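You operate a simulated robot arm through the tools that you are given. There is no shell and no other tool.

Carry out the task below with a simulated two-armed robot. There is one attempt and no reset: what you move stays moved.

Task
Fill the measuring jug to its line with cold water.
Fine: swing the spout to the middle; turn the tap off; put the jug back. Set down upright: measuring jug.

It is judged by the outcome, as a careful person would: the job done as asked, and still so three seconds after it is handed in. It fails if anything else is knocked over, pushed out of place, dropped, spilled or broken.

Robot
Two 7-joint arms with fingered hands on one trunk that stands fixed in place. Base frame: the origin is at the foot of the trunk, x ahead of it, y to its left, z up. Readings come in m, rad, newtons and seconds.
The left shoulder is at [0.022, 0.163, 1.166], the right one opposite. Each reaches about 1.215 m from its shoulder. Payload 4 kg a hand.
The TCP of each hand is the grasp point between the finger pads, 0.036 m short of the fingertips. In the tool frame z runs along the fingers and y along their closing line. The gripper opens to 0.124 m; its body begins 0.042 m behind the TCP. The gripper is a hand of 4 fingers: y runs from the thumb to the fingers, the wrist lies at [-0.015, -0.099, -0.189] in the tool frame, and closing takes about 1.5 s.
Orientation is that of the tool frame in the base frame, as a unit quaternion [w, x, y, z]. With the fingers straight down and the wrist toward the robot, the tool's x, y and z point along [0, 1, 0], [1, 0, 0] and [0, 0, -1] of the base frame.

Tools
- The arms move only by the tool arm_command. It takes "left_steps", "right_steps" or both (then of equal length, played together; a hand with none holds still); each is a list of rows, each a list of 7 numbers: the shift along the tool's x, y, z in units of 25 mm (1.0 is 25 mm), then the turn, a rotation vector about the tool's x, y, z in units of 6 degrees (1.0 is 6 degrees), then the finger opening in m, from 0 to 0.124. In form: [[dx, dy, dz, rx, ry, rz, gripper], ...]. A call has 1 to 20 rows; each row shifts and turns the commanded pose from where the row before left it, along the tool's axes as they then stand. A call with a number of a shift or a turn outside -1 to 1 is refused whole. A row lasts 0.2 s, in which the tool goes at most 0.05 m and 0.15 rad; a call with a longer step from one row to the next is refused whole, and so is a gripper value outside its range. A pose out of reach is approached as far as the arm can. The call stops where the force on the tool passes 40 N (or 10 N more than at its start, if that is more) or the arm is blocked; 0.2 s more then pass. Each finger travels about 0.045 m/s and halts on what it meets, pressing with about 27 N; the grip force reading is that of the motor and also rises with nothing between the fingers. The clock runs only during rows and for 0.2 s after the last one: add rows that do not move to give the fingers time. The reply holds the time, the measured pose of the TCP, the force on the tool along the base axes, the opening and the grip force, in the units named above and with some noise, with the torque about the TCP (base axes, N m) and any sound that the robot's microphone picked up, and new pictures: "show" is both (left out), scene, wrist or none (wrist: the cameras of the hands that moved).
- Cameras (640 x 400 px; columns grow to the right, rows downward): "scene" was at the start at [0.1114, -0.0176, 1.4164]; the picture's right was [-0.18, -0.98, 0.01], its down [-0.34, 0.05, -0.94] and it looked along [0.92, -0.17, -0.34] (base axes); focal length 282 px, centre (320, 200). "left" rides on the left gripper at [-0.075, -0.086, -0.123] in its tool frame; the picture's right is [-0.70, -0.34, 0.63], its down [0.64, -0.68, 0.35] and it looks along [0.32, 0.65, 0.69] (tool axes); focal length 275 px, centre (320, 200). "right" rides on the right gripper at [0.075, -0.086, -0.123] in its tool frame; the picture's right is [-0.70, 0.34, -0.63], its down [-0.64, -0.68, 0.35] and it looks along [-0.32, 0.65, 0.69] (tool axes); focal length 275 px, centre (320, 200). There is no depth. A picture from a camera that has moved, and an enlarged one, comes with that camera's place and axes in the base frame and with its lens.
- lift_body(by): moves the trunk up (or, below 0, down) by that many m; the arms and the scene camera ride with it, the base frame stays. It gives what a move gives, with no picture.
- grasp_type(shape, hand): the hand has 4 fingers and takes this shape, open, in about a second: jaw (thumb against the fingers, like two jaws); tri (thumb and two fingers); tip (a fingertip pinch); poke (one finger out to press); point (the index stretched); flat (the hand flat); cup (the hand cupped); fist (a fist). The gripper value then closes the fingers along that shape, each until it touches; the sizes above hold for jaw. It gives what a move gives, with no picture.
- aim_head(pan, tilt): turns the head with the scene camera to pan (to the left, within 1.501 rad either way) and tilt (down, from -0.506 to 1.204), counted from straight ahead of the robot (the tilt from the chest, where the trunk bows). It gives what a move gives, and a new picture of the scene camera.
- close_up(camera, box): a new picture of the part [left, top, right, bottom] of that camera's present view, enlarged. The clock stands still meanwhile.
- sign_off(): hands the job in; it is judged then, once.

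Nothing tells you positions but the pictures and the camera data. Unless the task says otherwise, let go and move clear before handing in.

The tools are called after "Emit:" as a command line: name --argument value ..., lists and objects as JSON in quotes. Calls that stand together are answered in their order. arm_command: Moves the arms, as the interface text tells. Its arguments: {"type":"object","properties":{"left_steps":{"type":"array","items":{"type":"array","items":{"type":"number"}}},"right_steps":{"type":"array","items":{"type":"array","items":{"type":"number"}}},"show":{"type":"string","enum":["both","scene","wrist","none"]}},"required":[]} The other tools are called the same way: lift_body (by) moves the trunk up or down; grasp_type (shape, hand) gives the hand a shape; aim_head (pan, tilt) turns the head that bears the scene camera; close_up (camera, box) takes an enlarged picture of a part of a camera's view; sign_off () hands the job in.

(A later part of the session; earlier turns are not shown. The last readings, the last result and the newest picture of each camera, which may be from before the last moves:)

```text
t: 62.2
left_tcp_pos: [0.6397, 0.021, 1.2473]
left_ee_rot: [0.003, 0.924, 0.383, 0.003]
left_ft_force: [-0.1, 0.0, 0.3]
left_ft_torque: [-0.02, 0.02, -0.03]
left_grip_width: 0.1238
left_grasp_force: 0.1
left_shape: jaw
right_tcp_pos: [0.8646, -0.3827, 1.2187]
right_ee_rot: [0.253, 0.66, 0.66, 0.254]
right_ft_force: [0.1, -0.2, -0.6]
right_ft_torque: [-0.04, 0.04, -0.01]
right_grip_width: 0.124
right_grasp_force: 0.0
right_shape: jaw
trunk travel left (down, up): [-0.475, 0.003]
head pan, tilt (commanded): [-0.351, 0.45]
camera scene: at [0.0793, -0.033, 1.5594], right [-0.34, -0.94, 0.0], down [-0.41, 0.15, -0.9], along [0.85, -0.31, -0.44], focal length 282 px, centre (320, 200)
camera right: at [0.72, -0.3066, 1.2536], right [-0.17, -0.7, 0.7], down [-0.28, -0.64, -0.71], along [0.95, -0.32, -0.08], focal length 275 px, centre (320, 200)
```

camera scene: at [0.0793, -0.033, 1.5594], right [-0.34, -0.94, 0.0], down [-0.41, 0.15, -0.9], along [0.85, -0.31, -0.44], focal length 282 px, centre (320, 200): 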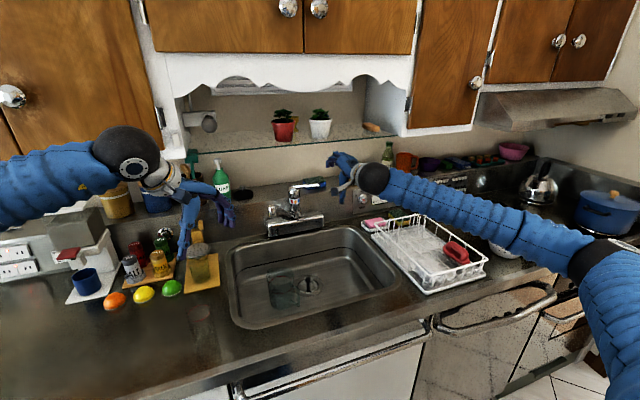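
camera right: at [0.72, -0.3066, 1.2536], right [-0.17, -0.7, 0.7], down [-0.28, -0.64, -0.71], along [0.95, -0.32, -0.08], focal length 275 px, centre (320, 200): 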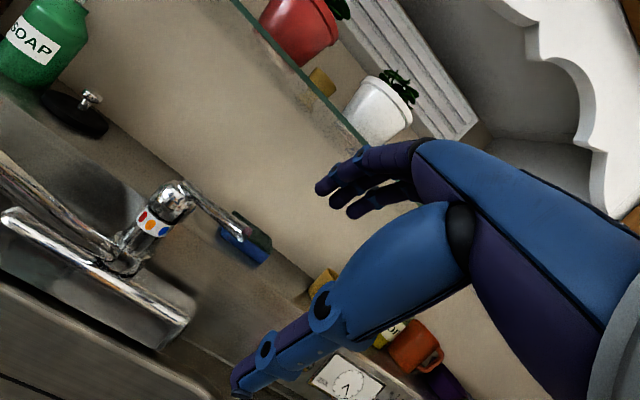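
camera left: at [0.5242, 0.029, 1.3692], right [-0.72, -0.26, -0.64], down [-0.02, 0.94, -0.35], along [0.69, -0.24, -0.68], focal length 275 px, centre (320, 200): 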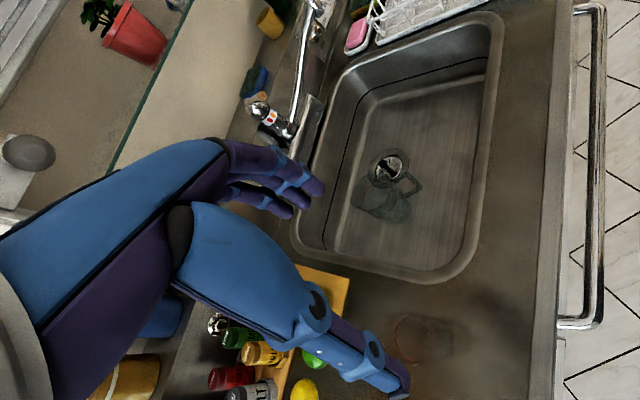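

Emit:
arm_command --right_steps '[[0, 0, 0, -1, 0, 0, 0.124], [0, 0, 0, -1, 0, 0, 0.124], [0, 0, 0, -1, 0, 0, 0.124], [0.04, -0.244, 0.838, 0, 0, 0, 0.124], [0.04, -0.244, 0.838, 0, 0, 0, 0.124], [0.04, -0.244, 0.838, 0, 0, 0, 0.124], [0.04, -0.244, 0.838, 0, 0, 0, 0.124], [0.04, -0.244, 0.838, 0, 0, 0, 0.124]]' --show "both"

Emit:
close_up --camera "scene" --box '[250, 130, 410, 250]'

Emit:
close_up --camera "left" --box '[220, 0, 400, 130]'

```text
t: 64.0
left_tcp_pos: [0.6394, 0.0201, 1.247]
left_ee_rot: [0.003, 0.923, 0.384, 0.005]
left_ft_force: [-1.3, 0.3, 0.0]
left_ft_torque: [0.02, 0.0, 0.01]
left_grip_width: 0.1237
left_grasp_force: 0.1
left_shape: jaw
right_tcp_pos: [0.9022, -0.3799, 1.1411]
right_ee_rot: [0.25, 0.659, 0.662, 0.255]
right_ft_force: [-0.3, -0.2, 0.7]
right_ft_torque: [0.01, -0.01, 0.01]
right_grip_width: 0.1239
right_grasp_force: 0.1
right_shape: jaw
right hand out of reach, approached as far as the arm can: row 1, 2, 3, 8
trunk travel left (down, up): [-0.475, 0.003]
head pan, tilt (commanded): [-0.351, 0.45]
camera scene: at [0.0782, -0.0341, 1.5595], right [-0.34, -0.94, 0.0], down [-0.41, 0.15, -0.9], along [0.85, -0.31, -0.44], focal length 282 px, centre (320, 200)
camera right: at [0.7561, -0.3053, 1.1753], right [-0.17, -0.7, 0.69], down [-0.27, -0.64, -0.71], along [0.95, -0.31, -0.08], focal length 275 px, centre (320, 200)
```

scene: 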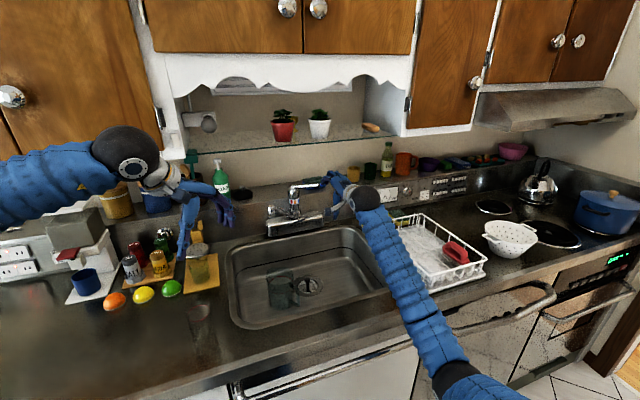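
right: 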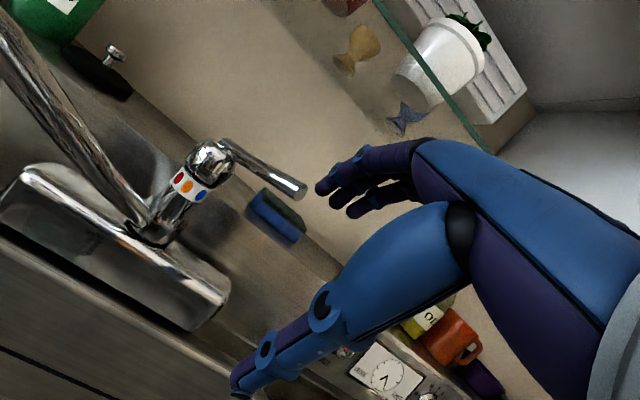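

```text
3.33 times, centred on (330, 190) of scene
camera zoom: at [0.0782, -0.0341, 1.5595], right [-0.34, -0.94, 0.0], down [-0.41, 0.15, -0.9], along [0.85, -0.31, -0.44], focal length 939 px, centre (287, 233)
```

zoom: 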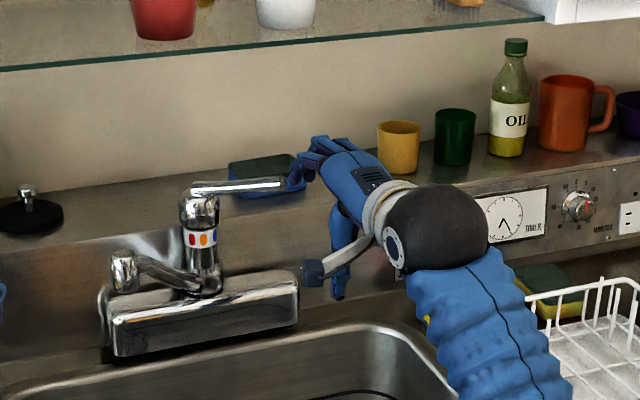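

```text
3.08 times, centred on (310, 65) of left
camera zoom: at [0.5242, 0.0275, 1.3693], right [-0.72, -0.26, -0.64], down [-0.03, 0.94, -0.35], along [0.69, -0.24, -0.68], focal length 847 px, centre (351, 615)
```

zoom: 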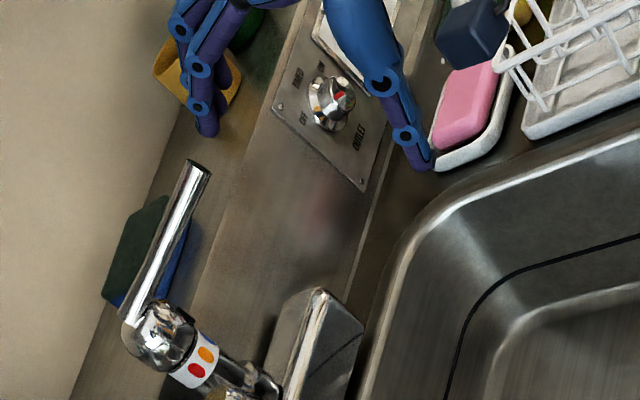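

The wrist can't pitch further with the shoulder this high. I'll raise both hands, then lower the trunk so the right arm can reach the lever with a flatter hand.

Emit:
arm_command --right_steps '[[0, 0.471, -0.922, 0, 0, 0, 0.124], [0, 0.471, -0.922, 0, 0, 0, 0.124], [0, 0.471, -0.922, 0, 0, 0, 0.124], [0, 0.471, -0.922, 0, 0, 0, 0.124], [0, 0.471, -0.922, 0, 0, 0, 0.124], [0, 0.471, -0.922, 0, 0, 0, 0.124]]' --left_steps '[[0, 0, -0.667, 0, 0, 0, 0.124], [0, 0, -0.667, 0, 0, 0, 0.124], [0, 0, -0.667, 0, 0, 0, 0.124], [0, 0, -0.667, 0, 0, 0, 0.124], [0, 0, -0.667, 0, 0, 0, 0.124], [0, 0, -0.667, 0, 0, 0, 0.124]]' --show "scene"

Emit:
lift_body --by -0.15

```text
t: 65.4
left_tcp_pos: [0.639, 0.0208, 1.3474]
left_ee_rot: [0.004, 0.923, 0.385, 0.004]
left_ft_force: [-0.2, 0.1, -0.1]
left_ft_torque: [-0.01, 0.0, -0.04]
left_grip_width: 0.124
left_grasp_force: 0.0
left_shape: jaw
right_tcp_pos: [0.8607, -0.3799, 1.2913]
right_ee_rot: [0.251, 0.66, 0.661, 0.254]
right_ft_force: [0.5, -0.2, 0.1]
right_ft_torque: [0.0, 0.0, 0.03]
right_grip_width: 0.1241
right_grasp_force: 0.1
right_shape: jaw
trunk travel left (down, up): [-0.475, 0.003]
head pan, tilt (commanded): [-0.351, 0.45]
camera scene: at [0.0785, -0.0328, 1.5595], right [-0.34, -0.94, 0.0], down [-0.41, 0.15, -0.9], along [0.85, -0.31, -0.44], focal length 282 px, centre (320, 200)
```

scene: 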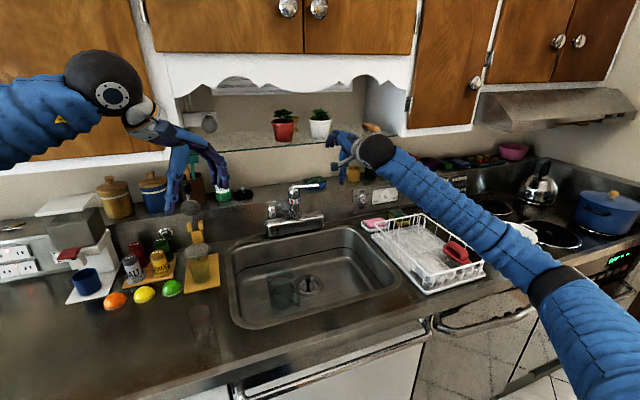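

```text
t: 67.2
left_tcp_pos: [0.6388, 0.0206, 1.1975]
left_ee_rot: [0.004, 0.924, 0.383, 0.005]
left_ft_force: [0.0, 0.4, 0.4]
left_ft_torque: [0.01, -0.03, 0.02]
left_grip_width: 0.124
left_grasp_force: 0.0
left_shape: jaw
right_tcp_pos: [0.8624, -0.3783, 1.1413]
right_ee_rot: [0.253, 0.661, 0.659, 0.254]
right_ft_force: [-0.8, -0.4, 0.6]
right_ft_torque: [0.01, 0.02, 0.01]
right_grip_width: 0.1237
right_grasp_force: 0.1
right_shape: jaw
trunk travel left (down, up): [-0.325, 0.153]
head pan, tilt (commanded): [-0.351, 0.45]
```

Emit:
arm_command --right_steps '[[0, 0, 0, -1, 0, 0, 0.124], [0, 0, 0, -1, 0, 0, 0.124], [0, 0, 0, -1, 0, 0, 0.124], [0, 0, 0, -1, 0, 0, 0.124], [0, 0, 0, -1, 0, 0, 0.124], [0, 0, 0, -1, 0, 0, 0.124]]' --show "both"

```text
t: 68.5
left_tcp_pos: [0.6389, 0.0231, 1.1967]
left_ee_rot: [0.004, 0.924, 0.384, 0.003]
left_ft_force: [-0.4, 0.4, -0.4]
left_ft_torque: [0.01, -0.03, -0.02]
left_grip_width: 0.1239
left_grasp_force: 0.0
left_shape: jaw
right_tcp_pos: [0.8616, -0.3787, 1.1406]
right_ee_rot: [0.286, 0.647, 0.646, 0.288]
right_ft_force: [-0.8, 0.2, -0.1]
right_ft_torque: [0.01, 0.01, 0.03]
right_grip_width: 0.124
right_grasp_force: 0.0
right_shape: jaw
right hand out of reach, approached as far as the arm can: row 2, 3, 4, 5, 6
trunk travel left (down, up): [-0.325, 0.153]
head pan, tilt (commanded): [-0.351, 0.45]
camera scene: at [0.105, -0.0326, 1.4024], right [-0.34, -0.94, 0.02], down [-0.46, 0.15, -0.88], along [0.82, -0.31, -0.48], focal length 282 px, centre (320, 200)
camera right: at [0.7146, -0.3033, 1.1598], right [-0.24, -0.7, 0.67], down [-0.2, -0.64, -0.74], along [0.95, -0.32, 0.02], focal length 275 px, centre (320, 200)
```

scene: 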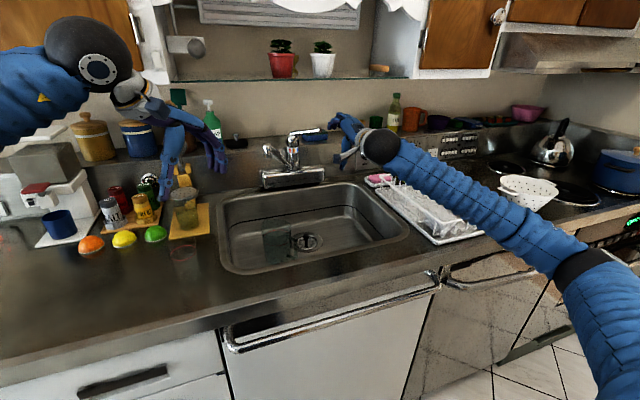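
right: 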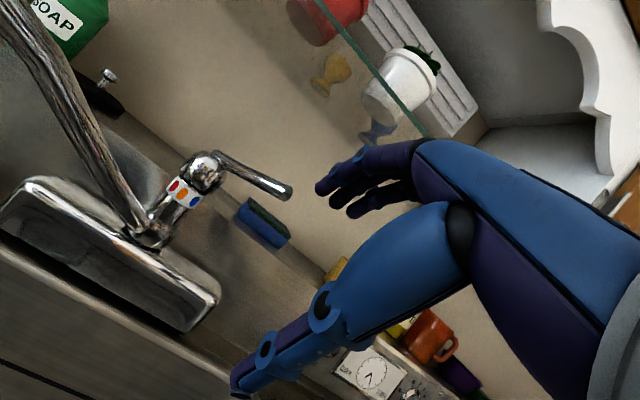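

Emit:
arm_command --right_steps '[[0, 0, 0, 0, 0.743, -0.669, 0.124], [0, 0, 0, 0, 0.743, -0.669, 0.124], [0, 0, 0, 0, 0.743, -0.669, 0.124], [0, 0, 0, 0, 0.743, -0.669, 0.124]]' --show "scene"

```text
t: 69.5
left_tcp_pos: [0.6398, 0.0215, 1.197]
left_ee_rot: [0.003, 0.923, 0.384, 0.004]
left_ft_force: [-0.5, 0.4, -0.5]
left_ft_torque: [0.0, -0.01, 0.01]
left_grip_width: 0.1237
left_grasp_force: 0.1
left_shape: jaw
right_tcp_pos: [0.8629, -0.3773, 1.1409]
right_ee_rot: [0.221, 0.498, 0.766, 0.342]
right_ft_force: [-0.2, -0.9, -0.6]
right_ft_torque: [0.02, -0.02, 0.03]
right_grip_width: 0.124
right_grasp_force: 0.0
right_shape: jaw
trunk travel left (down, up): [-0.325, 0.153]
head pan, tilt (commanded): [-0.351, 0.45]
camera scene: at [0.1048, -0.0326, 1.4024], right [-0.34, -0.94, 0.02], down [-0.46, 0.15, -0.88], along [0.82, -0.31, -0.48], focal length 282 px, centre (320, 200)
```

scene: 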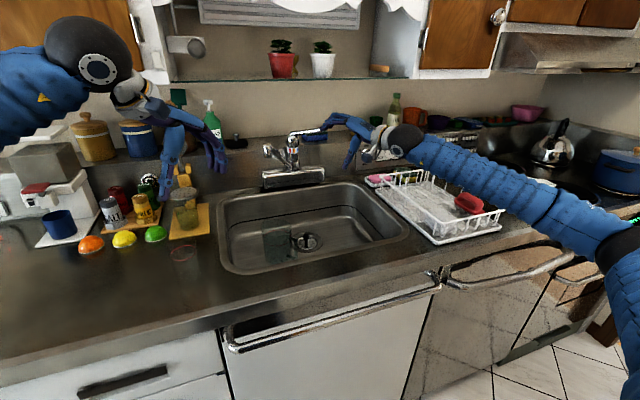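

Emit:
arm_command --right_steps '[[0, 0, 0, -1, 0, 0, 0.124], [0, 0, 0, -1, 0, 0, 0.124], [0, 0, 0, -1, 0, 0, 0.124]]' --show "both"

```text
t: 70.3
left_tcp_pos: [0.6382, 0.0205, 1.1959]
left_ee_rot: [0.003, 0.923, 0.384, 0.003]
left_ft_force: [0.6, -0.7, 0.0]
left_ft_torque: [-0.02, 0.03, 0.01]
left_grip_width: 0.124
left_grasp_force: 0.0
left_shape: jaw
right_tcp_pos: [0.8616, -0.3801, 1.1408]
right_ee_rot: [0.296, 0.458, 0.702, 0.458]
right_ft_force: [-0.1, 0.4, -0.5]
right_ft_torque: [-0.02, 0.04, 0.02]
right_grip_width: 0.1244
right_grasp_force: 0.0
right_shape: jaw
trunk travel left (down, up): [-0.325, 0.153]
head pan, tilt (commanded): [-0.351, 0.45]
camera scene: at [0.1056, -0.0331, 1.4022], right [-0.34, -0.94, 0.02], down [-0.46, 0.15, -0.87], along [0.82, -0.31, -0.48], focal length 282 px, centre (320, 200)
camera right: at [0.6984, -0.3698, 1.1124], right [-0.12, -0.82, 0.56], down [0.3, -0.57, -0.77], along [0.95, 0.07, 0.31], focal length 275 px, centre (320, 200)
```

scene: 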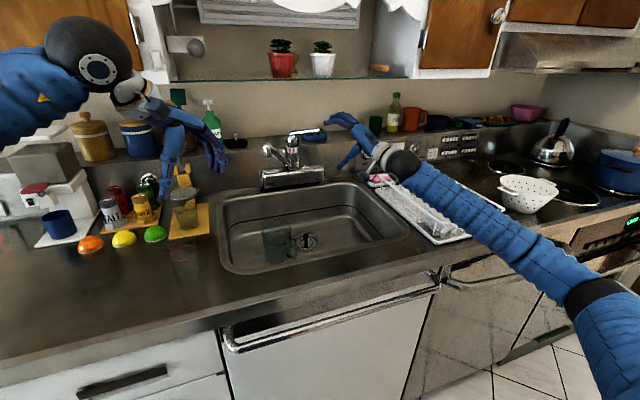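
right: 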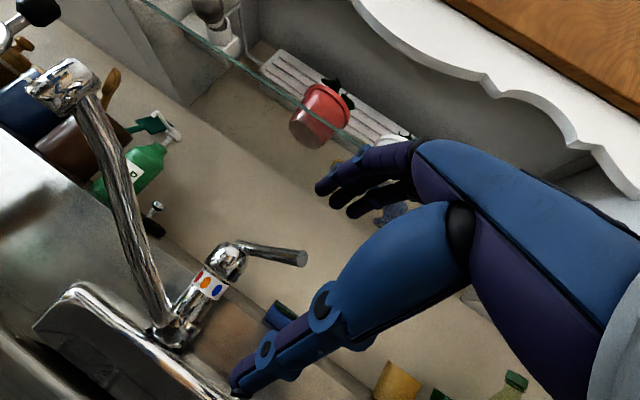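

Emit:
close_up --camera "scene" --box '[340, 110, 580, 290]'

Emit:
close_up --camera "left" --box '[200, 0, 560, 200]'

```text
2.22 times, centred on (460, 200) of scene
camera zoom: at [0.1056, -0.0331, 1.4022], right [-0.34, -0.94, 0.02], down [-0.46, 0.15, -0.87], along [0.82, -0.31, -0.48], focal length 626 px, centre (9, 200)
```

zoom: 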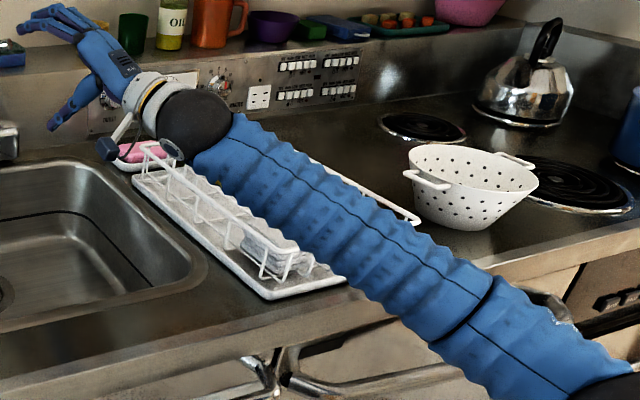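

```text
1.78 times, centred on (380, 100) of left
camera zoom: at [0.5248, 0.0282, 1.3185], right [-0.72, -0.26, -0.64], down [-0.03, 0.94, -0.35], along [0.69, -0.24, -0.69], focal length 489 px, centre (213, 378)
```

zoom: 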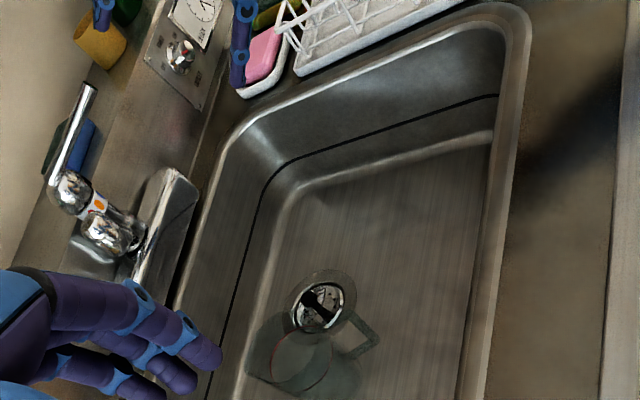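

Emit:
lift_body --by 0.06

Emit:
arm_command --right_steps '[[0, 0, 0, 0, 0.914, -0.407, 0.124], [0, 0, 0, 0, 0.914, -0.407, 0.124], [0, 0, 0, 0, 0.914, -0.407, 0.124]]' --show "both"

```text
t: 71.3
left_tcp_pos: [0.6392, 0.0205, 1.2567]
left_ee_rot: [0.003, 0.923, 0.384, 0.003]
left_ft_force: [-0.1, -0.4, -0.2]
left_ft_torque: [-0.02, -0.02, 0.0]
left_grip_width: 0.1235
left_grasp_force: 0.1
left_shape: jaw
right_tcp_pos: [0.8633, -0.3779, 1.2001]
right_ee_rot: [0.296, 0.458, 0.703, 0.457]
right_ft_force: [-0.1, -0.4, -0.3]
right_ft_torque: [0.03, -0.02, -0.04]
right_grip_width: 0.124
right_grasp_force: 0.0
right_shape: jaw
trunk travel left (down, up): [-0.385, 0.093]
head pan, tilt (commanded): [-0.351, 0.45]
```

```text
t: 72.2
left_tcp_pos: [0.6376, 0.0211, 1.2571]
left_ee_rot: [0.004, 0.923, 0.384, 0.003]
left_ft_force: [0.4, -0.2, 0.1]
left_ft_torque: [0.0, 0.0, 0.0]
left_grip_width: 0.1239
left_grasp_force: 0.0
left_shape: jaw
right_tcp_pos: [0.8615, -0.3798, 1.2018]
right_ee_rot: [0.221, 0.343, 0.765, 0.498]
right_ft_force: [-0.6, -0.3, 0.0]
right_ft_torque: [0.03, -0.02, -0.03]
right_grip_width: 0.1239
right_grasp_force: 0.0
right_shape: jaw
trunk travel left (down, up): [-0.385, 0.093]
head pan, tilt (commanded): [-0.351, 0.45]
camera scene: at [0.089, -0.0324, 1.4672], right [-0.34, -0.94, 0.01], down [-0.43, 0.15, -0.89], along [0.84, -0.31, -0.45], focal length 282 px, centre (320, 200)
camera right: at [0.703, -0.4214, 1.1733], right [0.14, -0.81, 0.56], down [0.46, -0.45, -0.77], along [0.88, 0.36, 0.31], focal length 275 px, centre (320, 200)
```

scene: 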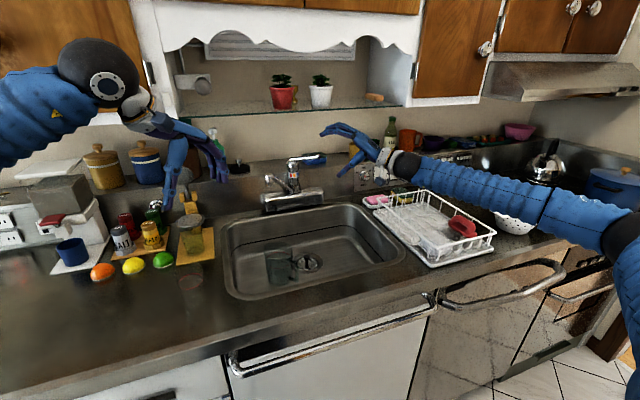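
right: 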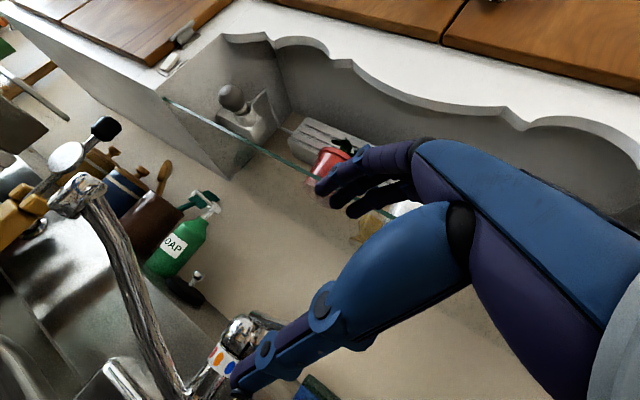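

The hand now aims along the lever from its tip end. I'll shift sideways in line with the lever and slide the open jaws over it, thumb below and fingers above.

Emit:
arm_command --right_steps '[[-0.873, -0.025, 0, 0, 0, 0, 0.124], [-0.873, -0.025, 0, 0, 0, 0, 0.124], [-0.873, -0.025, 0, 0, 0, 0, 0.124], [-0.873, -0.025, 0, 0, 0, 0, 0.124], [0, 0, 0.9, 0, 0, 0, 0.124], [0, 0, 0.9, 0, 0, 0, 0.124]]' --show "both"

Emit:
close_up --camera "scene" --box '[250, 120, 410, 240]'

Emit:
close_up --camera "left" --box '[200, 0, 400, 160]'

```text
t: 73.5
left_tcp_pos: [0.6401, 0.0201, 1.2568]
left_ee_rot: [0.003, 0.923, 0.384, 0.003]
left_ft_force: [0.5, 0.6, -0.2]
left_ft_torque: [0.02, 0.0, -0.03]
left_grip_width: 0.1239
left_grasp_force: 0.0
left_shape: jaw
right_tcp_pos: [0.9508, -0.4178, 1.1807]
right_ee_rot: [0.222, 0.343, 0.765, 0.497]
right_ft_force: [0.5, 0.8, -0.7]
right_ft_torque: [0.03, 0.0, 0.0]
right_grip_width: 0.1241
right_grasp_force: 0.0
right_shape: jaw
trunk travel left (down, up): [-0.385, 0.093]
head pan, tilt (commanded): [-0.351, 0.45]
camera scene: at [0.0899, -0.0325, 1.4671], right [-0.34, -0.94, 0.01], down [-0.43, 0.15, -0.89], along [0.84, -0.31, -0.45], focal length 282 px, centre (320, 200)
camera right: at [0.7914, -0.4599, 1.1521], right [0.14, -0.81, 0.56], down [0.46, -0.45, -0.76], along [0.88, 0.36, 0.31], focal length 275 px, centre (320, 200)
```

scene: 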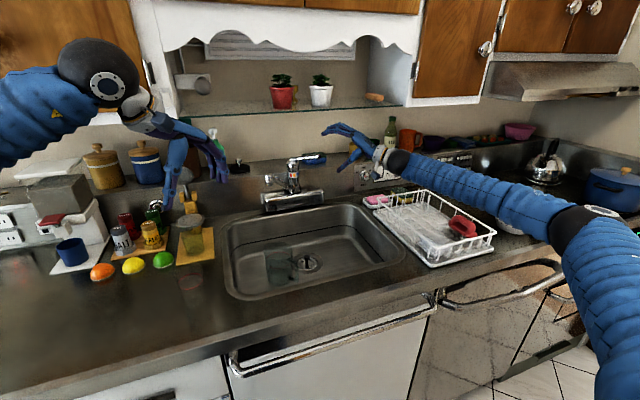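
right: 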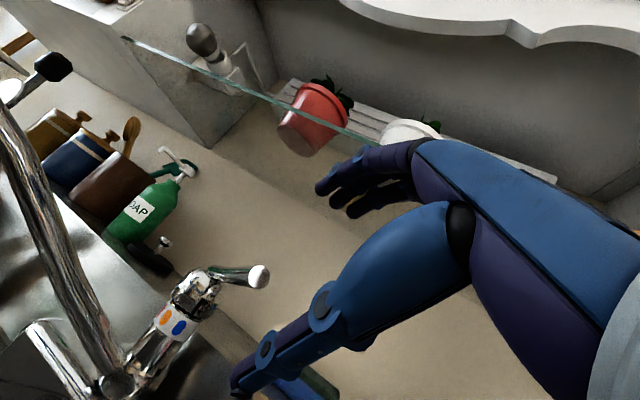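

```text
3.33 times, centred on (330, 180) of scene
camera zoom: at [0.0899, -0.0325, 1.4671], right [-0.34, -0.94, 0.01], down [-0.43, 0.15, -0.89], along [0.84, -0.31, -0.45], focal length 939 px, centre (287, 267)
```

zoom: 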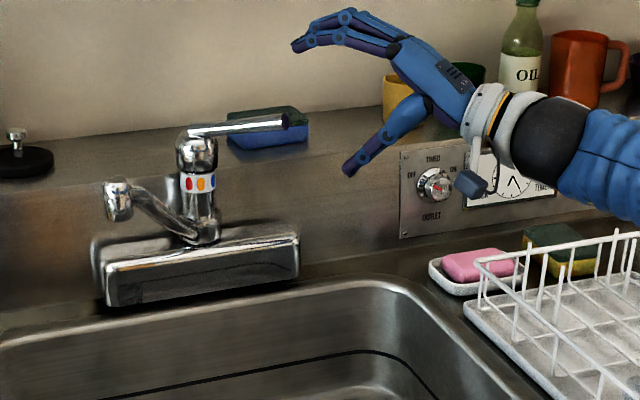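

```text
2.50 times, centred on (300, 80) of left
camera zoom: at [0.525, 0.0285, 1.3786], right [-0.72, -0.26, -0.64], down [-0.03, 0.94, -0.35], along [0.69, -0.24, -0.69], focal length 688 px, centre (370, 500)
```

zoom: 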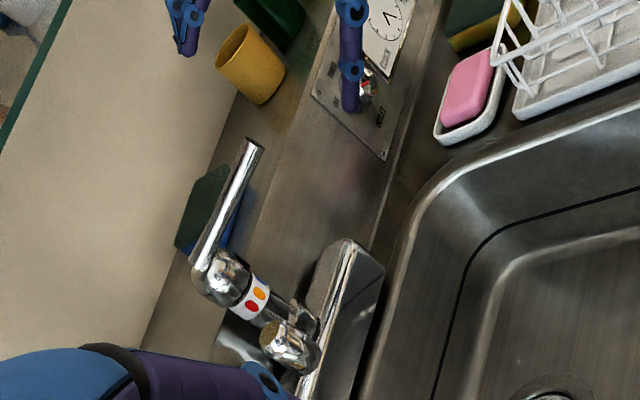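

The lever's tip lies right on the hand's approach axis, between thumb and fingers. I'll slide forward so the jaws overlap the lever's end.

Emit:
arm_command --right_steps '[[0, 0, 0.85, 0, 0, 0, 0.124], [0, 0, 0.85, 0, 0, 0, 0.124], [0, 0, 0.85, 0, 0, 0, 0.124], [0, 0, 0.85, 0, 0, 0, 0.124], [0, 0, 0.6, 0, 0, 0, 0.124]]' --show "wrist"

Emit:
close_up --camera "scene" --box '[250, 120, 410, 240]'

Emit:
close_up --camera "left" --box '[200, 0, 400, 160]'

```text
t: 74.8
left_tcp_pos: [0.6401, 0.0213, 1.2566]
left_ee_rot: [0.003, 0.924, 0.383, 0.003]
left_ft_force: [0.6, -0.2, 0.6]
left_ft_torque: [0.02, 0.0, 0.0]
left_grip_width: 0.1236
left_grasp_force: 0.1
left_shape: jaw
right_tcp_pos: [1.0182, -0.3578, 1.1394]
right_ee_rot: [0.221, 0.342, 0.765, 0.498]
right_ft_force: [0.0, -0.8, -0.2]
right_ft_torque: [-0.01, 0.02, -0.01]
right_grip_width: 0.1239
right_grasp_force: 0.0
right_shape: jaw
trunk travel left (down, up): [-0.385, 0.093]
head pan, tilt (commanded): [-0.351, 0.45]
camera right: at [0.8595, -0.3983, 1.1115], right [0.14, -0.81, 0.56], down [0.46, -0.45, -0.77], along [0.88, 0.36, 0.31], focal length 275 px, centre (320, 200)
```

right: 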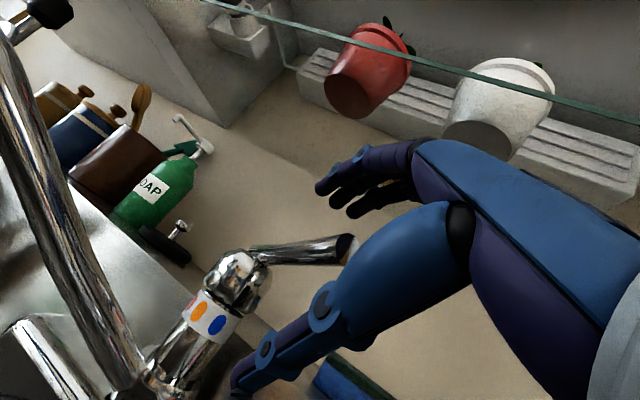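

```text
3.33 times, centred on (330, 180) of scene
camera zoom: at [0.0894, -0.0325, 1.4672], right [-0.34, -0.94, 0.01], down [-0.43, 0.15, -0.89], along [0.84, -0.31, -0.45], focal length 939 px, centre (287, 267)
```

zoom: 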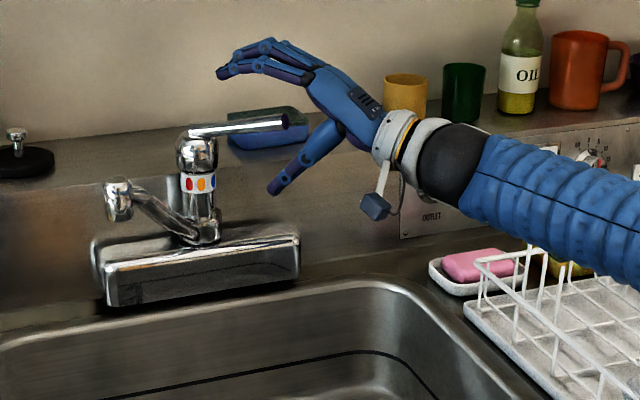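

```text
2.50 times, centred on (300, 80) of left
camera zoom: at [0.5245, 0.0287, 1.3788], right [-0.72, -0.26, -0.64], down [-0.03, 0.94, -0.35], along [0.69, -0.24, -0.68], focal length 688 px, centre (370, 500)
```

zoom: 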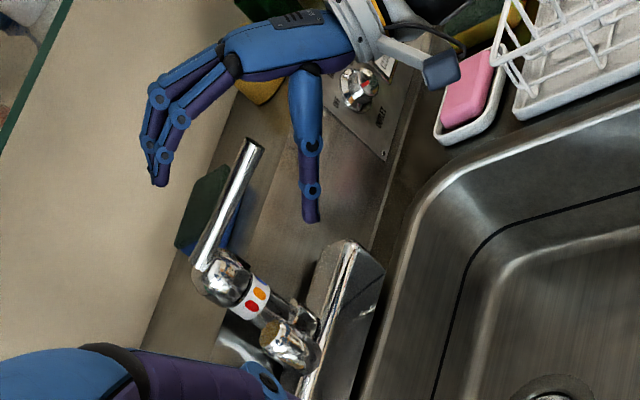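

The lever's end sits between thumb and fingers. I'll close the jaws to just around it without squeezing, and check the jug view I'll use to watch the level.

Emit:
arm_command --right_steps '[[0, 0, 0.2, 0, 0, 0, 0.1], [0, 0, 0, 0, 0, 0, 0.08], [0, 0, 0, 0, 0, 0, 0.06], [0, 0, 0, 0, 0, 0, 0.045], [0, 0, 0, 0, 0, 0, 0.04], [0, 0, 0, 0, 0, 0, 0.04], [0, 0, 0, 0, 0, 0, 0.04]]' --show "wrist"

Emit:
close_up --camera "scene" --box '[250, 120, 410, 240]'

Emit:
close_up --camera "left" --box '[200, 0, 400, 160]'

Emit:
close_up --camera "scene" --box '[220, 220, 340, 310]'

```text
t: 76.3
left_tcp_pos: [0.6376, 0.0215, 1.2565]
left_ee_rot: [0.004, 0.923, 0.384, 0.003]
left_ft_force: [-0.4, -0.1, 0.6]
left_ft_torque: [0.01, 0.01, -0.01]
left_grip_width: 0.124
left_grasp_force: 0.0
left_shape: jaw
right_tcp_pos: [1.0222, -0.3539, 1.1384]
right_ee_rot: [0.22, 0.342, 0.766, 0.498]
right_ft_force: [-1.0, 0.9, -1.2]
right_ft_torque: [-0.02, -0.02, -0.01]
right_grip_width: 0.0406
right_grasp_force: 0.2
right_shape: jaw
trunk travel left (down, up): [-0.385, 0.093]
head pan, tilt (commanded): [-0.351, 0.45]
camera right: at [0.8628, -0.3953, 1.1095], right [0.14, -0.81, 0.56], down [0.46, -0.45, -0.77], along [0.88, 0.36, 0.31], focal length 275 px, centre (320, 200)
```

right: 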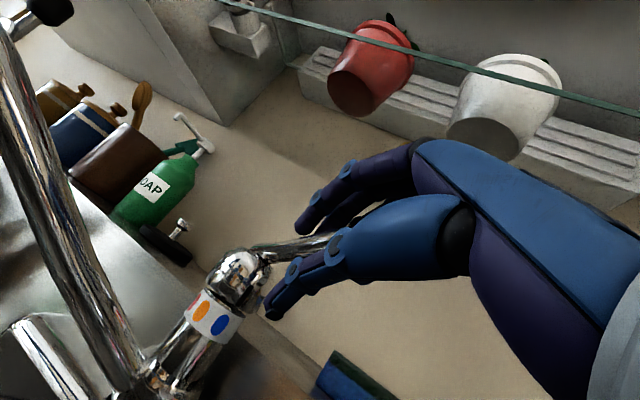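

```text
3.33 times, centred on (330, 180) of scene
camera zoom: at [0.0893, -0.0327, 1.4672], right [-0.34, -0.94, 0.01], down [-0.43, 0.15, -0.89], along [0.84, -0.31, -0.45], focal length 939 px, centre (287, 267)
```

zoom: 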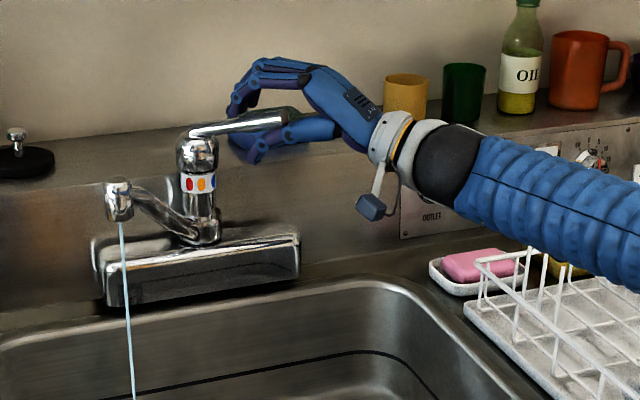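

```text
2.50 times, centred on (300, 80) of left
camera zoom: at [0.5244, 0.0287, 1.3789], right [-0.72, -0.26, -0.64], down [-0.03, 0.94, -0.35], along [0.69, -0.24, -0.68], focal length 688 px, centre (370, 500)
```

zoom: 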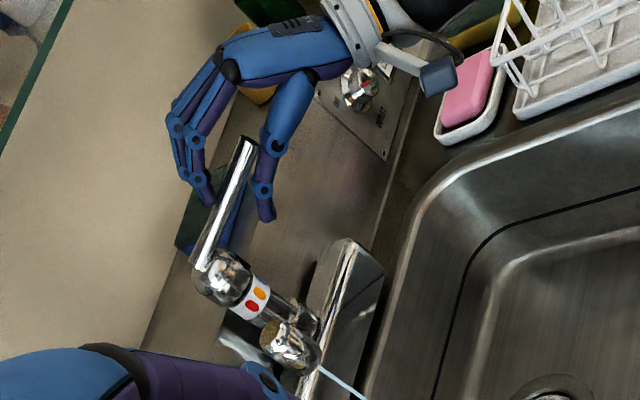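

```text
4.44 times, centred on (280, 265) of scene
camera zoom: at [0.0893, -0.0327, 1.4672], right [-0.34, -0.94, 0.01], down [-0.43, 0.15, -0.89], along [0.84, -0.31, -0.45], focal length 1252 px, centre (498, -89)
```

zoom: 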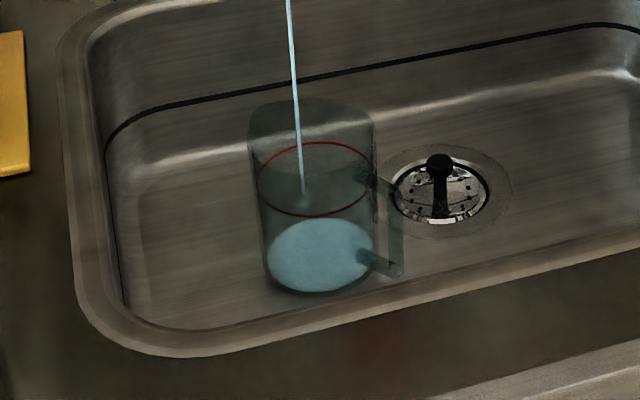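

Closing nudged the lever up and a thin cold stream is already falling straight into the jug. That flow is gentle, so I'll let it run in short stretches and watch the level.

Emit:
arm_command --right_steps '[[0, 0, 0, 0, 0, 0, 0.04], [0, 0, 0, 0, 0, 0, 0.04], [0, 0, 0, 0, 0, 0, 0.04], [0, 0, 0, 0, 0, 0, 0.04]]' --show "none"

Emit:
close_up --camera "scene" --box '[220, 220, 340, 310]'

Emit:
close_up --camera "scene" --box '[250, 120, 410, 240]'

```text
t: 77.3
left_tcp_pos: [0.6379, 0.0198, 1.2557]
left_ee_rot: [0.003, 0.923, 0.384, 0.003]
left_ft_force: [-0.1, 1.0, 0.4]
left_ft_torque: [0.01, 0.06, 0.0]
left_grip_width: 0.1239
left_grasp_force: 0.1
left_shape: jaw
right_tcp_pos: [1.0213, -0.3538, 1.1367]
right_ee_rot: [0.22, 0.341, 0.766, 0.498]
right_ft_force: [-0.3, 0.0, 0.0]
right_ft_torque: [0.02, -0.01, 0.01]
right_grip_width: 0.0405
right_grasp_force: 0.0
right_shape: jaw
trunk travel left (down, up): [-0.385, 0.093]
head pan, tilt (commanded): [-0.351, 0.45]
```

```text
4.44 times, centred on (280, 265) of scene
camera zoom: at [0.0893, -0.0326, 1.4672], right [-0.34, -0.94, 0.01], down [-0.43, 0.15, -0.89], along [0.84, -0.31, -0.45], focal length 1252 px, centre (498, -89)
```

zoom: 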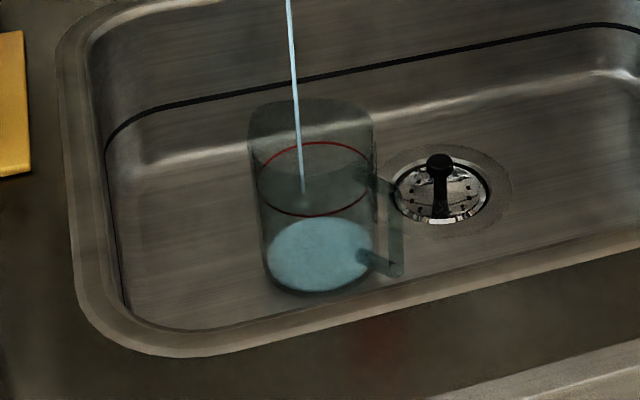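

```text
3.33 times, centred on (330, 180) of scene
camera zoom: at [0.0893, -0.0326, 1.4672], right [-0.34, -0.94, 0.01], down [-0.43, 0.15, -0.89], along [0.84, -0.31, -0.45], focal length 939 px, centre (287, 267)
```

zoom: 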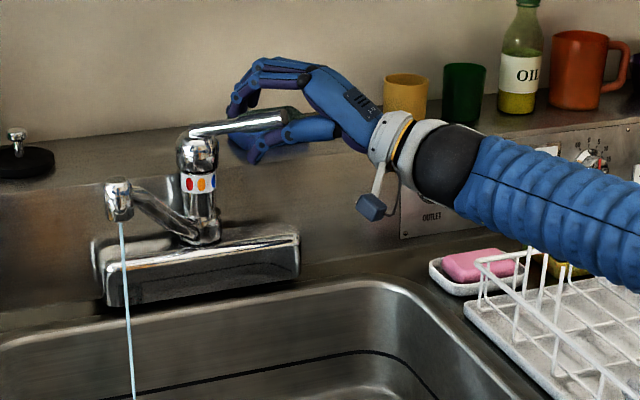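

Emit:
arm_command --right_steps '[[0, 0.3, 0, 0, 0, 0, 0.04], [0, 0, 0, 0, 0, 0, 0.04], [0, 0, 0, 0, 0, 0, 0.04], [0, 0, 0, 0, 0, 0, 0.04], [0, 0, 0, 0, 0, 0, 0.04]]' --show "none"

Emit:
close_up --camera "scene" --box '[220, 220, 340, 310]'

Emit:
close_up --camera "scene" --box '[250, 120, 410, 240]'

```text
t: 78.5
left_tcp_pos: [0.6395, 0.0213, 1.257]
left_ee_rot: [0.003, 0.923, 0.385, 0.004]
left_ft_force: [0.7, -0.7, -1.1]
left_ft_torque: [0.01, 0.01, 0.0]
left_grip_width: 0.1236
left_grasp_force: 0.1
left_shape: jaw
right_tcp_pos: [1.024, -0.3513, 1.1444]
right_ee_rot: [0.22, 0.341, 0.766, 0.498]
right_ft_force: [-0.5, -1.0, 0.1]
right_ft_torque: [0.04, 0.0, 0.05]
right_grip_width: 0.0406
right_grasp_force: 0.2
right_shape: jaw
trunk travel left (down, up): [-0.385, 0.093]
head pan, tilt (commanded): [-0.351, 0.45]
```

```text
4.44 times, centred on (280, 265) of scene
camera zoom: at [0.0892, -0.0327, 1.4672], right [-0.34, -0.94, 0.01], down [-0.43, 0.15, -0.89], along [0.84, -0.31, -0.45], focal length 1252 px, centre (498, -89)
```

zoom: 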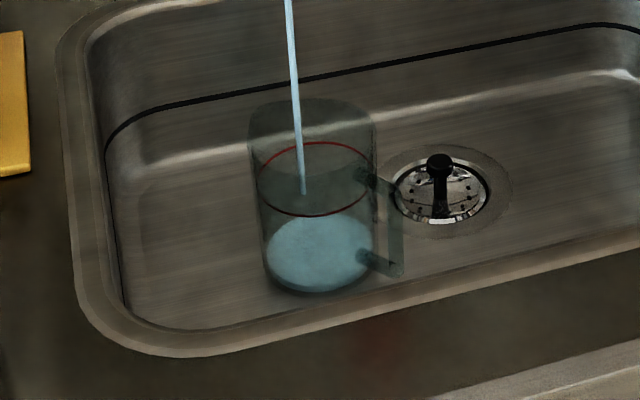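

```text
3.33 times, centred on (330, 180) of scene
camera zoom: at [0.0892, -0.0327, 1.4672], right [-0.34, -0.94, 0.01], down [-0.43, 0.15, -0.89], along [0.84, -0.31, -0.45], focal length 939 px, centre (287, 267)
```

zoom: 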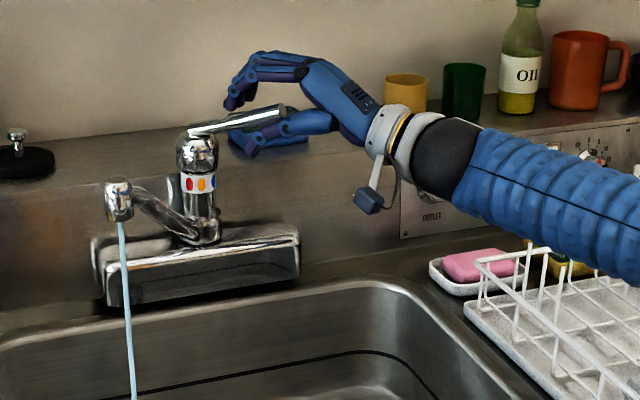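

Emit:
arm_command --right_steps '[[0, 0, 0, 0, 0, 0, 0.04], [0, 0, 0, 0, 0, 0, 0.04], [0, 0, 0, 0, 0, 0, 0.04], [0, 0, 0, 0, 0, 0, 0.04], [0, 0, 0, 0, 0, 0, 0.04], [0, 0, 0, 0, 0, 0, 0.04], [0, 0, 0, 0, 0, 0, 0.04], [0, 0, 0, 0, 0, 0, 0.04], [0, 0, 0, 0, 0, 0, 0.04], [0, 0, 0, 0, 0, 0, 0.04]]' --show "none"

Emit:
close_up --camera "scene" --box '[250, 235, 310, 285]'

Emit:
close_up --camera "left" --box '[320, 120, 480, 240]'

```text
t: 80.8
left_tcp_pos: [0.6378, 0.02, 1.2569]
left_ee_rot: [0.004, 0.923, 0.384, 0.003]
left_ft_force: [0.6, 0.1, -0.1]
left_ft_torque: [-0.01, 0.0, 0.04]
left_grip_width: 0.124
left_grasp_force: 0.1
left_shape: jaw
right_tcp_pos: [1.0244, -0.3516, 1.1456]
right_ee_rot: [0.221, 0.342, 0.766, 0.498]
right_ft_force: [-1.4, -1.1, -1.1]
right_ft_torque: [-0.06, 0.01, 0.01]
right_grip_width: 0.0403
right_grasp_force: 0.0
right_shape: jaw
trunk travel left (down, up): [-0.385, 0.093]
head pan, tilt (commanded): [-0.351, 0.45]
```

```text
8.00 times, centred on (280, 260) of scene
camera zoom: at [0.0892, -0.0327, 1.4672], right [-0.34, -0.94, 0.01], down [-0.43, 0.15, -0.89], along [0.84, -0.31, -0.45], focal length 2253 px, centre (640, -280)
```

zoom: 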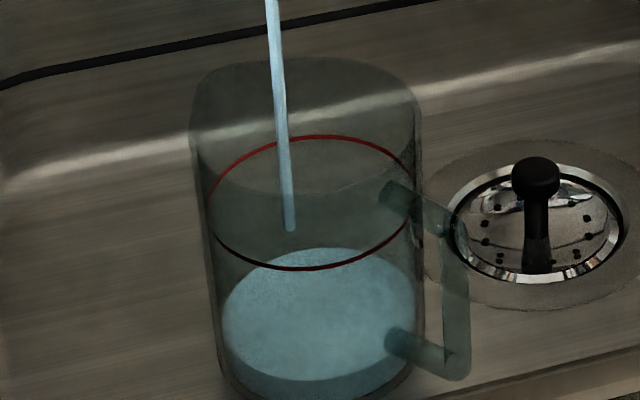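

```text
3.33 times, centred on (400, 180) of left
camera zoom: at [0.5243, 0.0287, 1.3789], right [-0.72, -0.26, -0.64], down [-0.03, 0.94, -0.35], along [0.69, -0.24, -0.68], focal length 918 px, centre (53, 267)
```

zoom: 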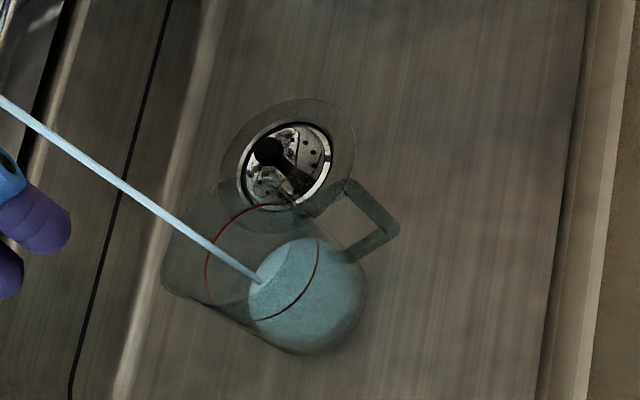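

Emit:
arm_command --right_steps '[[0, 0, 0, 0, 0, 0, 0.04], [0, 0, 0, 0, 0, 0, 0.04], [0, 0, 0, 0, 0, 0, 0.04], [0, 0, 0, 0, 0, 0, 0.04], [0, 0, 0, 0, 0, 0, 0.04], [0, 0, 0, 0, 0, 0, 0.04], [0, 0, 0, 0, 0, 0, 0.04], [0, 0, 0, 0, 0, 0, 0.04], [0, 0, 0, 0, 0, 0, 0.04], [0, 0, 0, 0, 0, 0, 0.04], [0, 0, 0, 0, 0, 0, 0.04], [0, 0, 0, 0, 0, 0, 0.04], [0, 0, 0, 0, 0, 0, 0.04], [0, 0, 0, 0, 0, 0, 0.04], [0, 0, 0, 0, 0, 0, 0.04]]' --show "none"

Emit:
close_up --camera "scene" --box '[250, 235, 310, 285]'

Emit:
close_up --camera "left" --box '[320, 120, 480, 240]'

```text
t: 84.0
left_tcp_pos: [0.6396, 0.0202, 1.2568]
left_ee_rot: [0.003, 0.924, 0.383, 0.003]
left_ft_force: [0.2, 0.2, 0.0]
left_ft_torque: [-0.04, -0.02, 0.02]
left_grip_width: 0.1239
left_grasp_force: 0.0
left_shape: jaw
right_tcp_pos: [1.0234, -0.3504, 1.1455]
right_ee_rot: [0.22, 0.342, 0.766, 0.498]
right_ft_force: [-0.5, -1.2, 0.1]
right_ft_torque: [-0.01, -0.04, 0.01]
right_grip_width: 0.0405
right_grasp_force: 0.1
right_shape: jaw
trunk travel left (down, up): [-0.385, 0.093]
head pan, tilt (commanded): [-0.351, 0.45]
```

```text
8.00 times, centred on (280, 260) of scene
camera zoom: at [0.0892, -0.0327, 1.4672], right [-0.34, -0.94, 0.01], down [-0.43, 0.15, -0.89], along [0.84, -0.31, -0.45], focal length 2253 px, centre (640, -280)
```

zoom: 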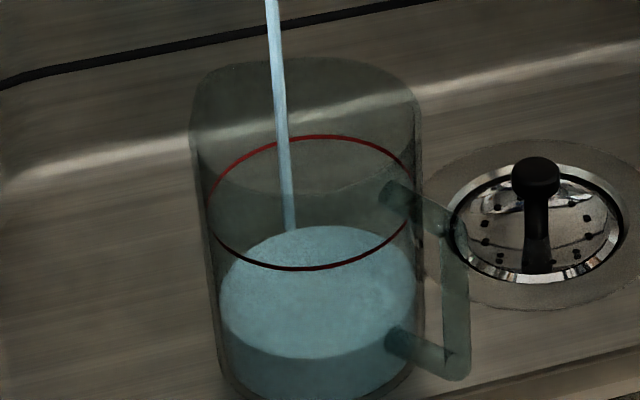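

```text
3.33 times, centred on (400, 180) of left
camera zoom: at [0.5243, 0.0287, 1.3789], right [-0.72, -0.26, -0.64], down [-0.03, 0.94, -0.35], along [0.69, -0.24, -0.68], focal length 918 px, centre (53, 267)
```

zoom: 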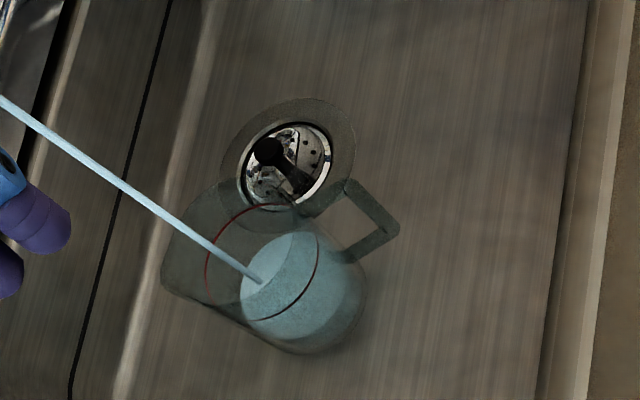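

Emit:
arm_command --right_steps '[[0, 0, 0, 0, 0, 0, 0.04], [0, 0, 0, 0, 0, 0, 0.04], [0, 0, 0, 0, 0, 0, 0.04], [0, 0, 0, 0, 0, 0, 0.04], [0, 0, 0, 0, 0, 0, 0.04], [0, 0, 0, 0, 0, 0, 0.04], [0, 0, 0, 0, 0, 0, 0.04], [0, 0, 0, 0, 0, 0, 0.04], [0, 0, 0, 0, 0, 0, 0.04], [0, 0, 0, 0, 0, 0, 0.04], [0, 0, 0, 0, 0, 0, 0.04], [0, 0, 0, 0, 0, 0, 0.04], [0, 0, 0, 0, 0, 0, 0.04], [0, 0, 0, 0, 0, 0, 0.04], [0, 0, 0, 0, 0, 0, 0.04], [0, 0, 0, 0, 0, 0, 0.04], [0, 0, 0, 0, 0, 0, 0.04], [0, 0, 0, 0, 0, 0, 0.04], [0, 0, 0, 0, 0, 0, 0.04], [0, 0, 0, 0, 0, 0, 0.04]]' --show "none"

Emit:
close_up --camera "scene" --box '[250, 235, 310, 285]'

```text
t: 88.2
left_tcp_pos: [0.6379, 0.0213, 1.2569]
left_ee_rot: [0.003, 0.923, 0.384, 0.004]
left_ft_force: [0.1, -0.4, 0.2]
left_ft_torque: [0.0, 0.02, -0.03]
left_grip_width: 0.1238
left_grasp_force: 0.0
left_shape: jaw
right_tcp_pos: [1.023, -0.3506, 1.1457]
right_ee_rot: [0.22, 0.342, 0.766, 0.498]
right_ft_force: [-0.6, 0.2, -0.1]
right_ft_torque: [-0.03, -0.02, -0.03]
right_grip_width: 0.0402
right_grasp_force: 0.0
right_shape: jaw
trunk travel left (down, up): [-0.385, 0.093]
head pan, tilt (commanded): [-0.351, 0.45]
```

```text
8.00 times, centred on (280, 260) of scene
camera zoom: at [0.0892, -0.0327, 1.4672], right [-0.34, -0.94, 0.01], down [-0.43, 0.15, -0.89], along [0.84, -0.31, -0.45], focal length 2253 px, centre (640, -280)
```

zoom: 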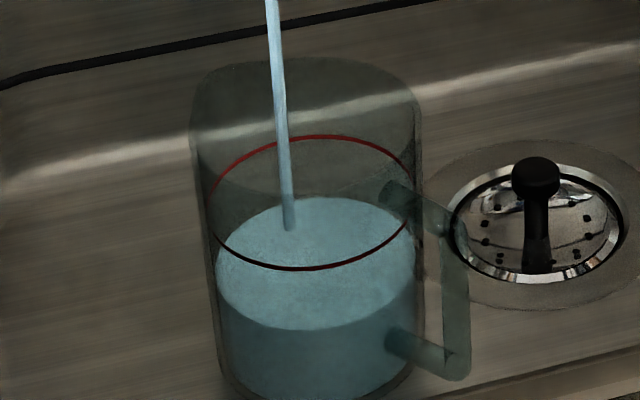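

Emit:
arm_command --right_steps '[[0, 0, 0, 0, 0, 0, 0.04], [0, 0, 0, 0, 0, 0, 0.04], [0, 0, 0, 0, 0, 0, 0.04], [0, 0, 0, 0, 0, 0, 0.04], [0, 0, 0, 0, 0, 0, 0.04], [0, 0, 0, 0, 0, 0, 0.04], [0, 0, 0, 0, 0, 0, 0.04], [0, 0, 0, 0, 0, 0, 0.04], [0, 0, 0, 0, 0, 0, 0.04], [0, 0, 0, 0, 0, 0, 0.04], [0, 0, 0, 0, 0, 0, 0.04], [0, 0, 0, 0, 0, 0, 0.04], [0, 0, 0, 0, 0, 0, 0.04], [0, 0, 0, 0, 0, 0, 0.04], [0, 0, 0, 0, 0, 0, 0.04], [0, 0, 0, 0, 0, 0, 0.04], [0, 0, 0, 0, 0, 0, 0.04], [0, 0, 0, 0, 0, 0, 0.04], [0, 0, 0, 0, 0, 0, 0.04], [0, 0, 0, 0, 0, 0, 0.04]]' --show "none"

Emit:
close_up --camera "scene" --box '[250, 235, 310, 285]'

Emit:
close_up --camera "scene" --box '[250, 120, 410, 240]'

```text
t: 92.3
left_tcp_pos: [0.6388, 0.0217, 1.2566]
left_ee_rot: [0.004, 0.923, 0.384, 0.003]
left_ft_force: [0.2, -0.3, -0.2]
left_ft_torque: [0.01, 0.04, 0.01]
left_grip_width: 0.1239
left_grasp_force: 0.1
left_shape: jaw
right_tcp_pos: [1.0232, -0.3507, 1.1437]
right_ee_rot: [0.22, 0.342, 0.766, 0.498]
right_ft_force: [-0.8, -1.0, 0.4]
right_ft_torque: [0.0, 0.0, -0.04]
right_grip_width: 0.0405
right_grasp_force: 0.1
right_shape: jaw
trunk travel left (down, up): [-0.385, 0.093]
head pan, tilt (commanded): [-0.351, 0.45]
```

```text
8.00 times, centred on (280, 260) of scene
camera zoom: at [0.0892, -0.0327, 1.4672], right [-0.34, -0.94, 0.01], down [-0.43, 0.15, -0.89], along [0.84, -0.31, -0.45], focal length 2253 px, centre (640, -280)
```

zoom: 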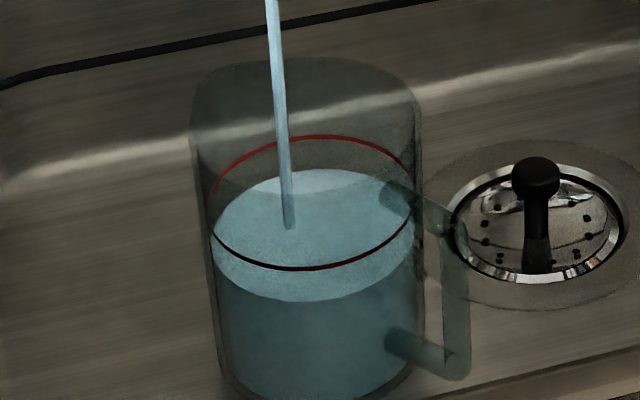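

```text
3.33 times, centred on (330, 180) of scene
camera zoom: at [0.0892, -0.0327, 1.4672], right [-0.34, -0.94, 0.01], down [-0.43, 0.15, -0.89], along [0.84, -0.31, -0.45], focal length 939 px, centre (287, 267)
```

zoom: 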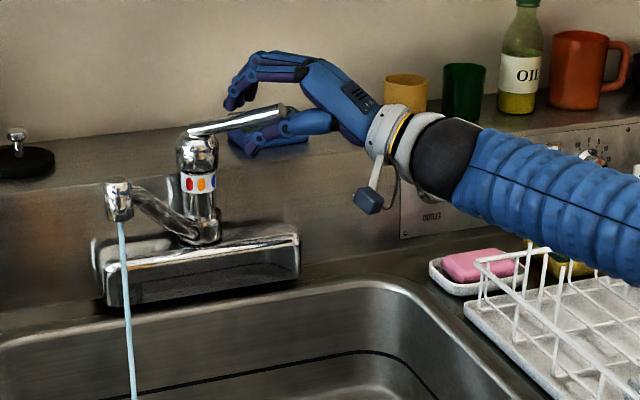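

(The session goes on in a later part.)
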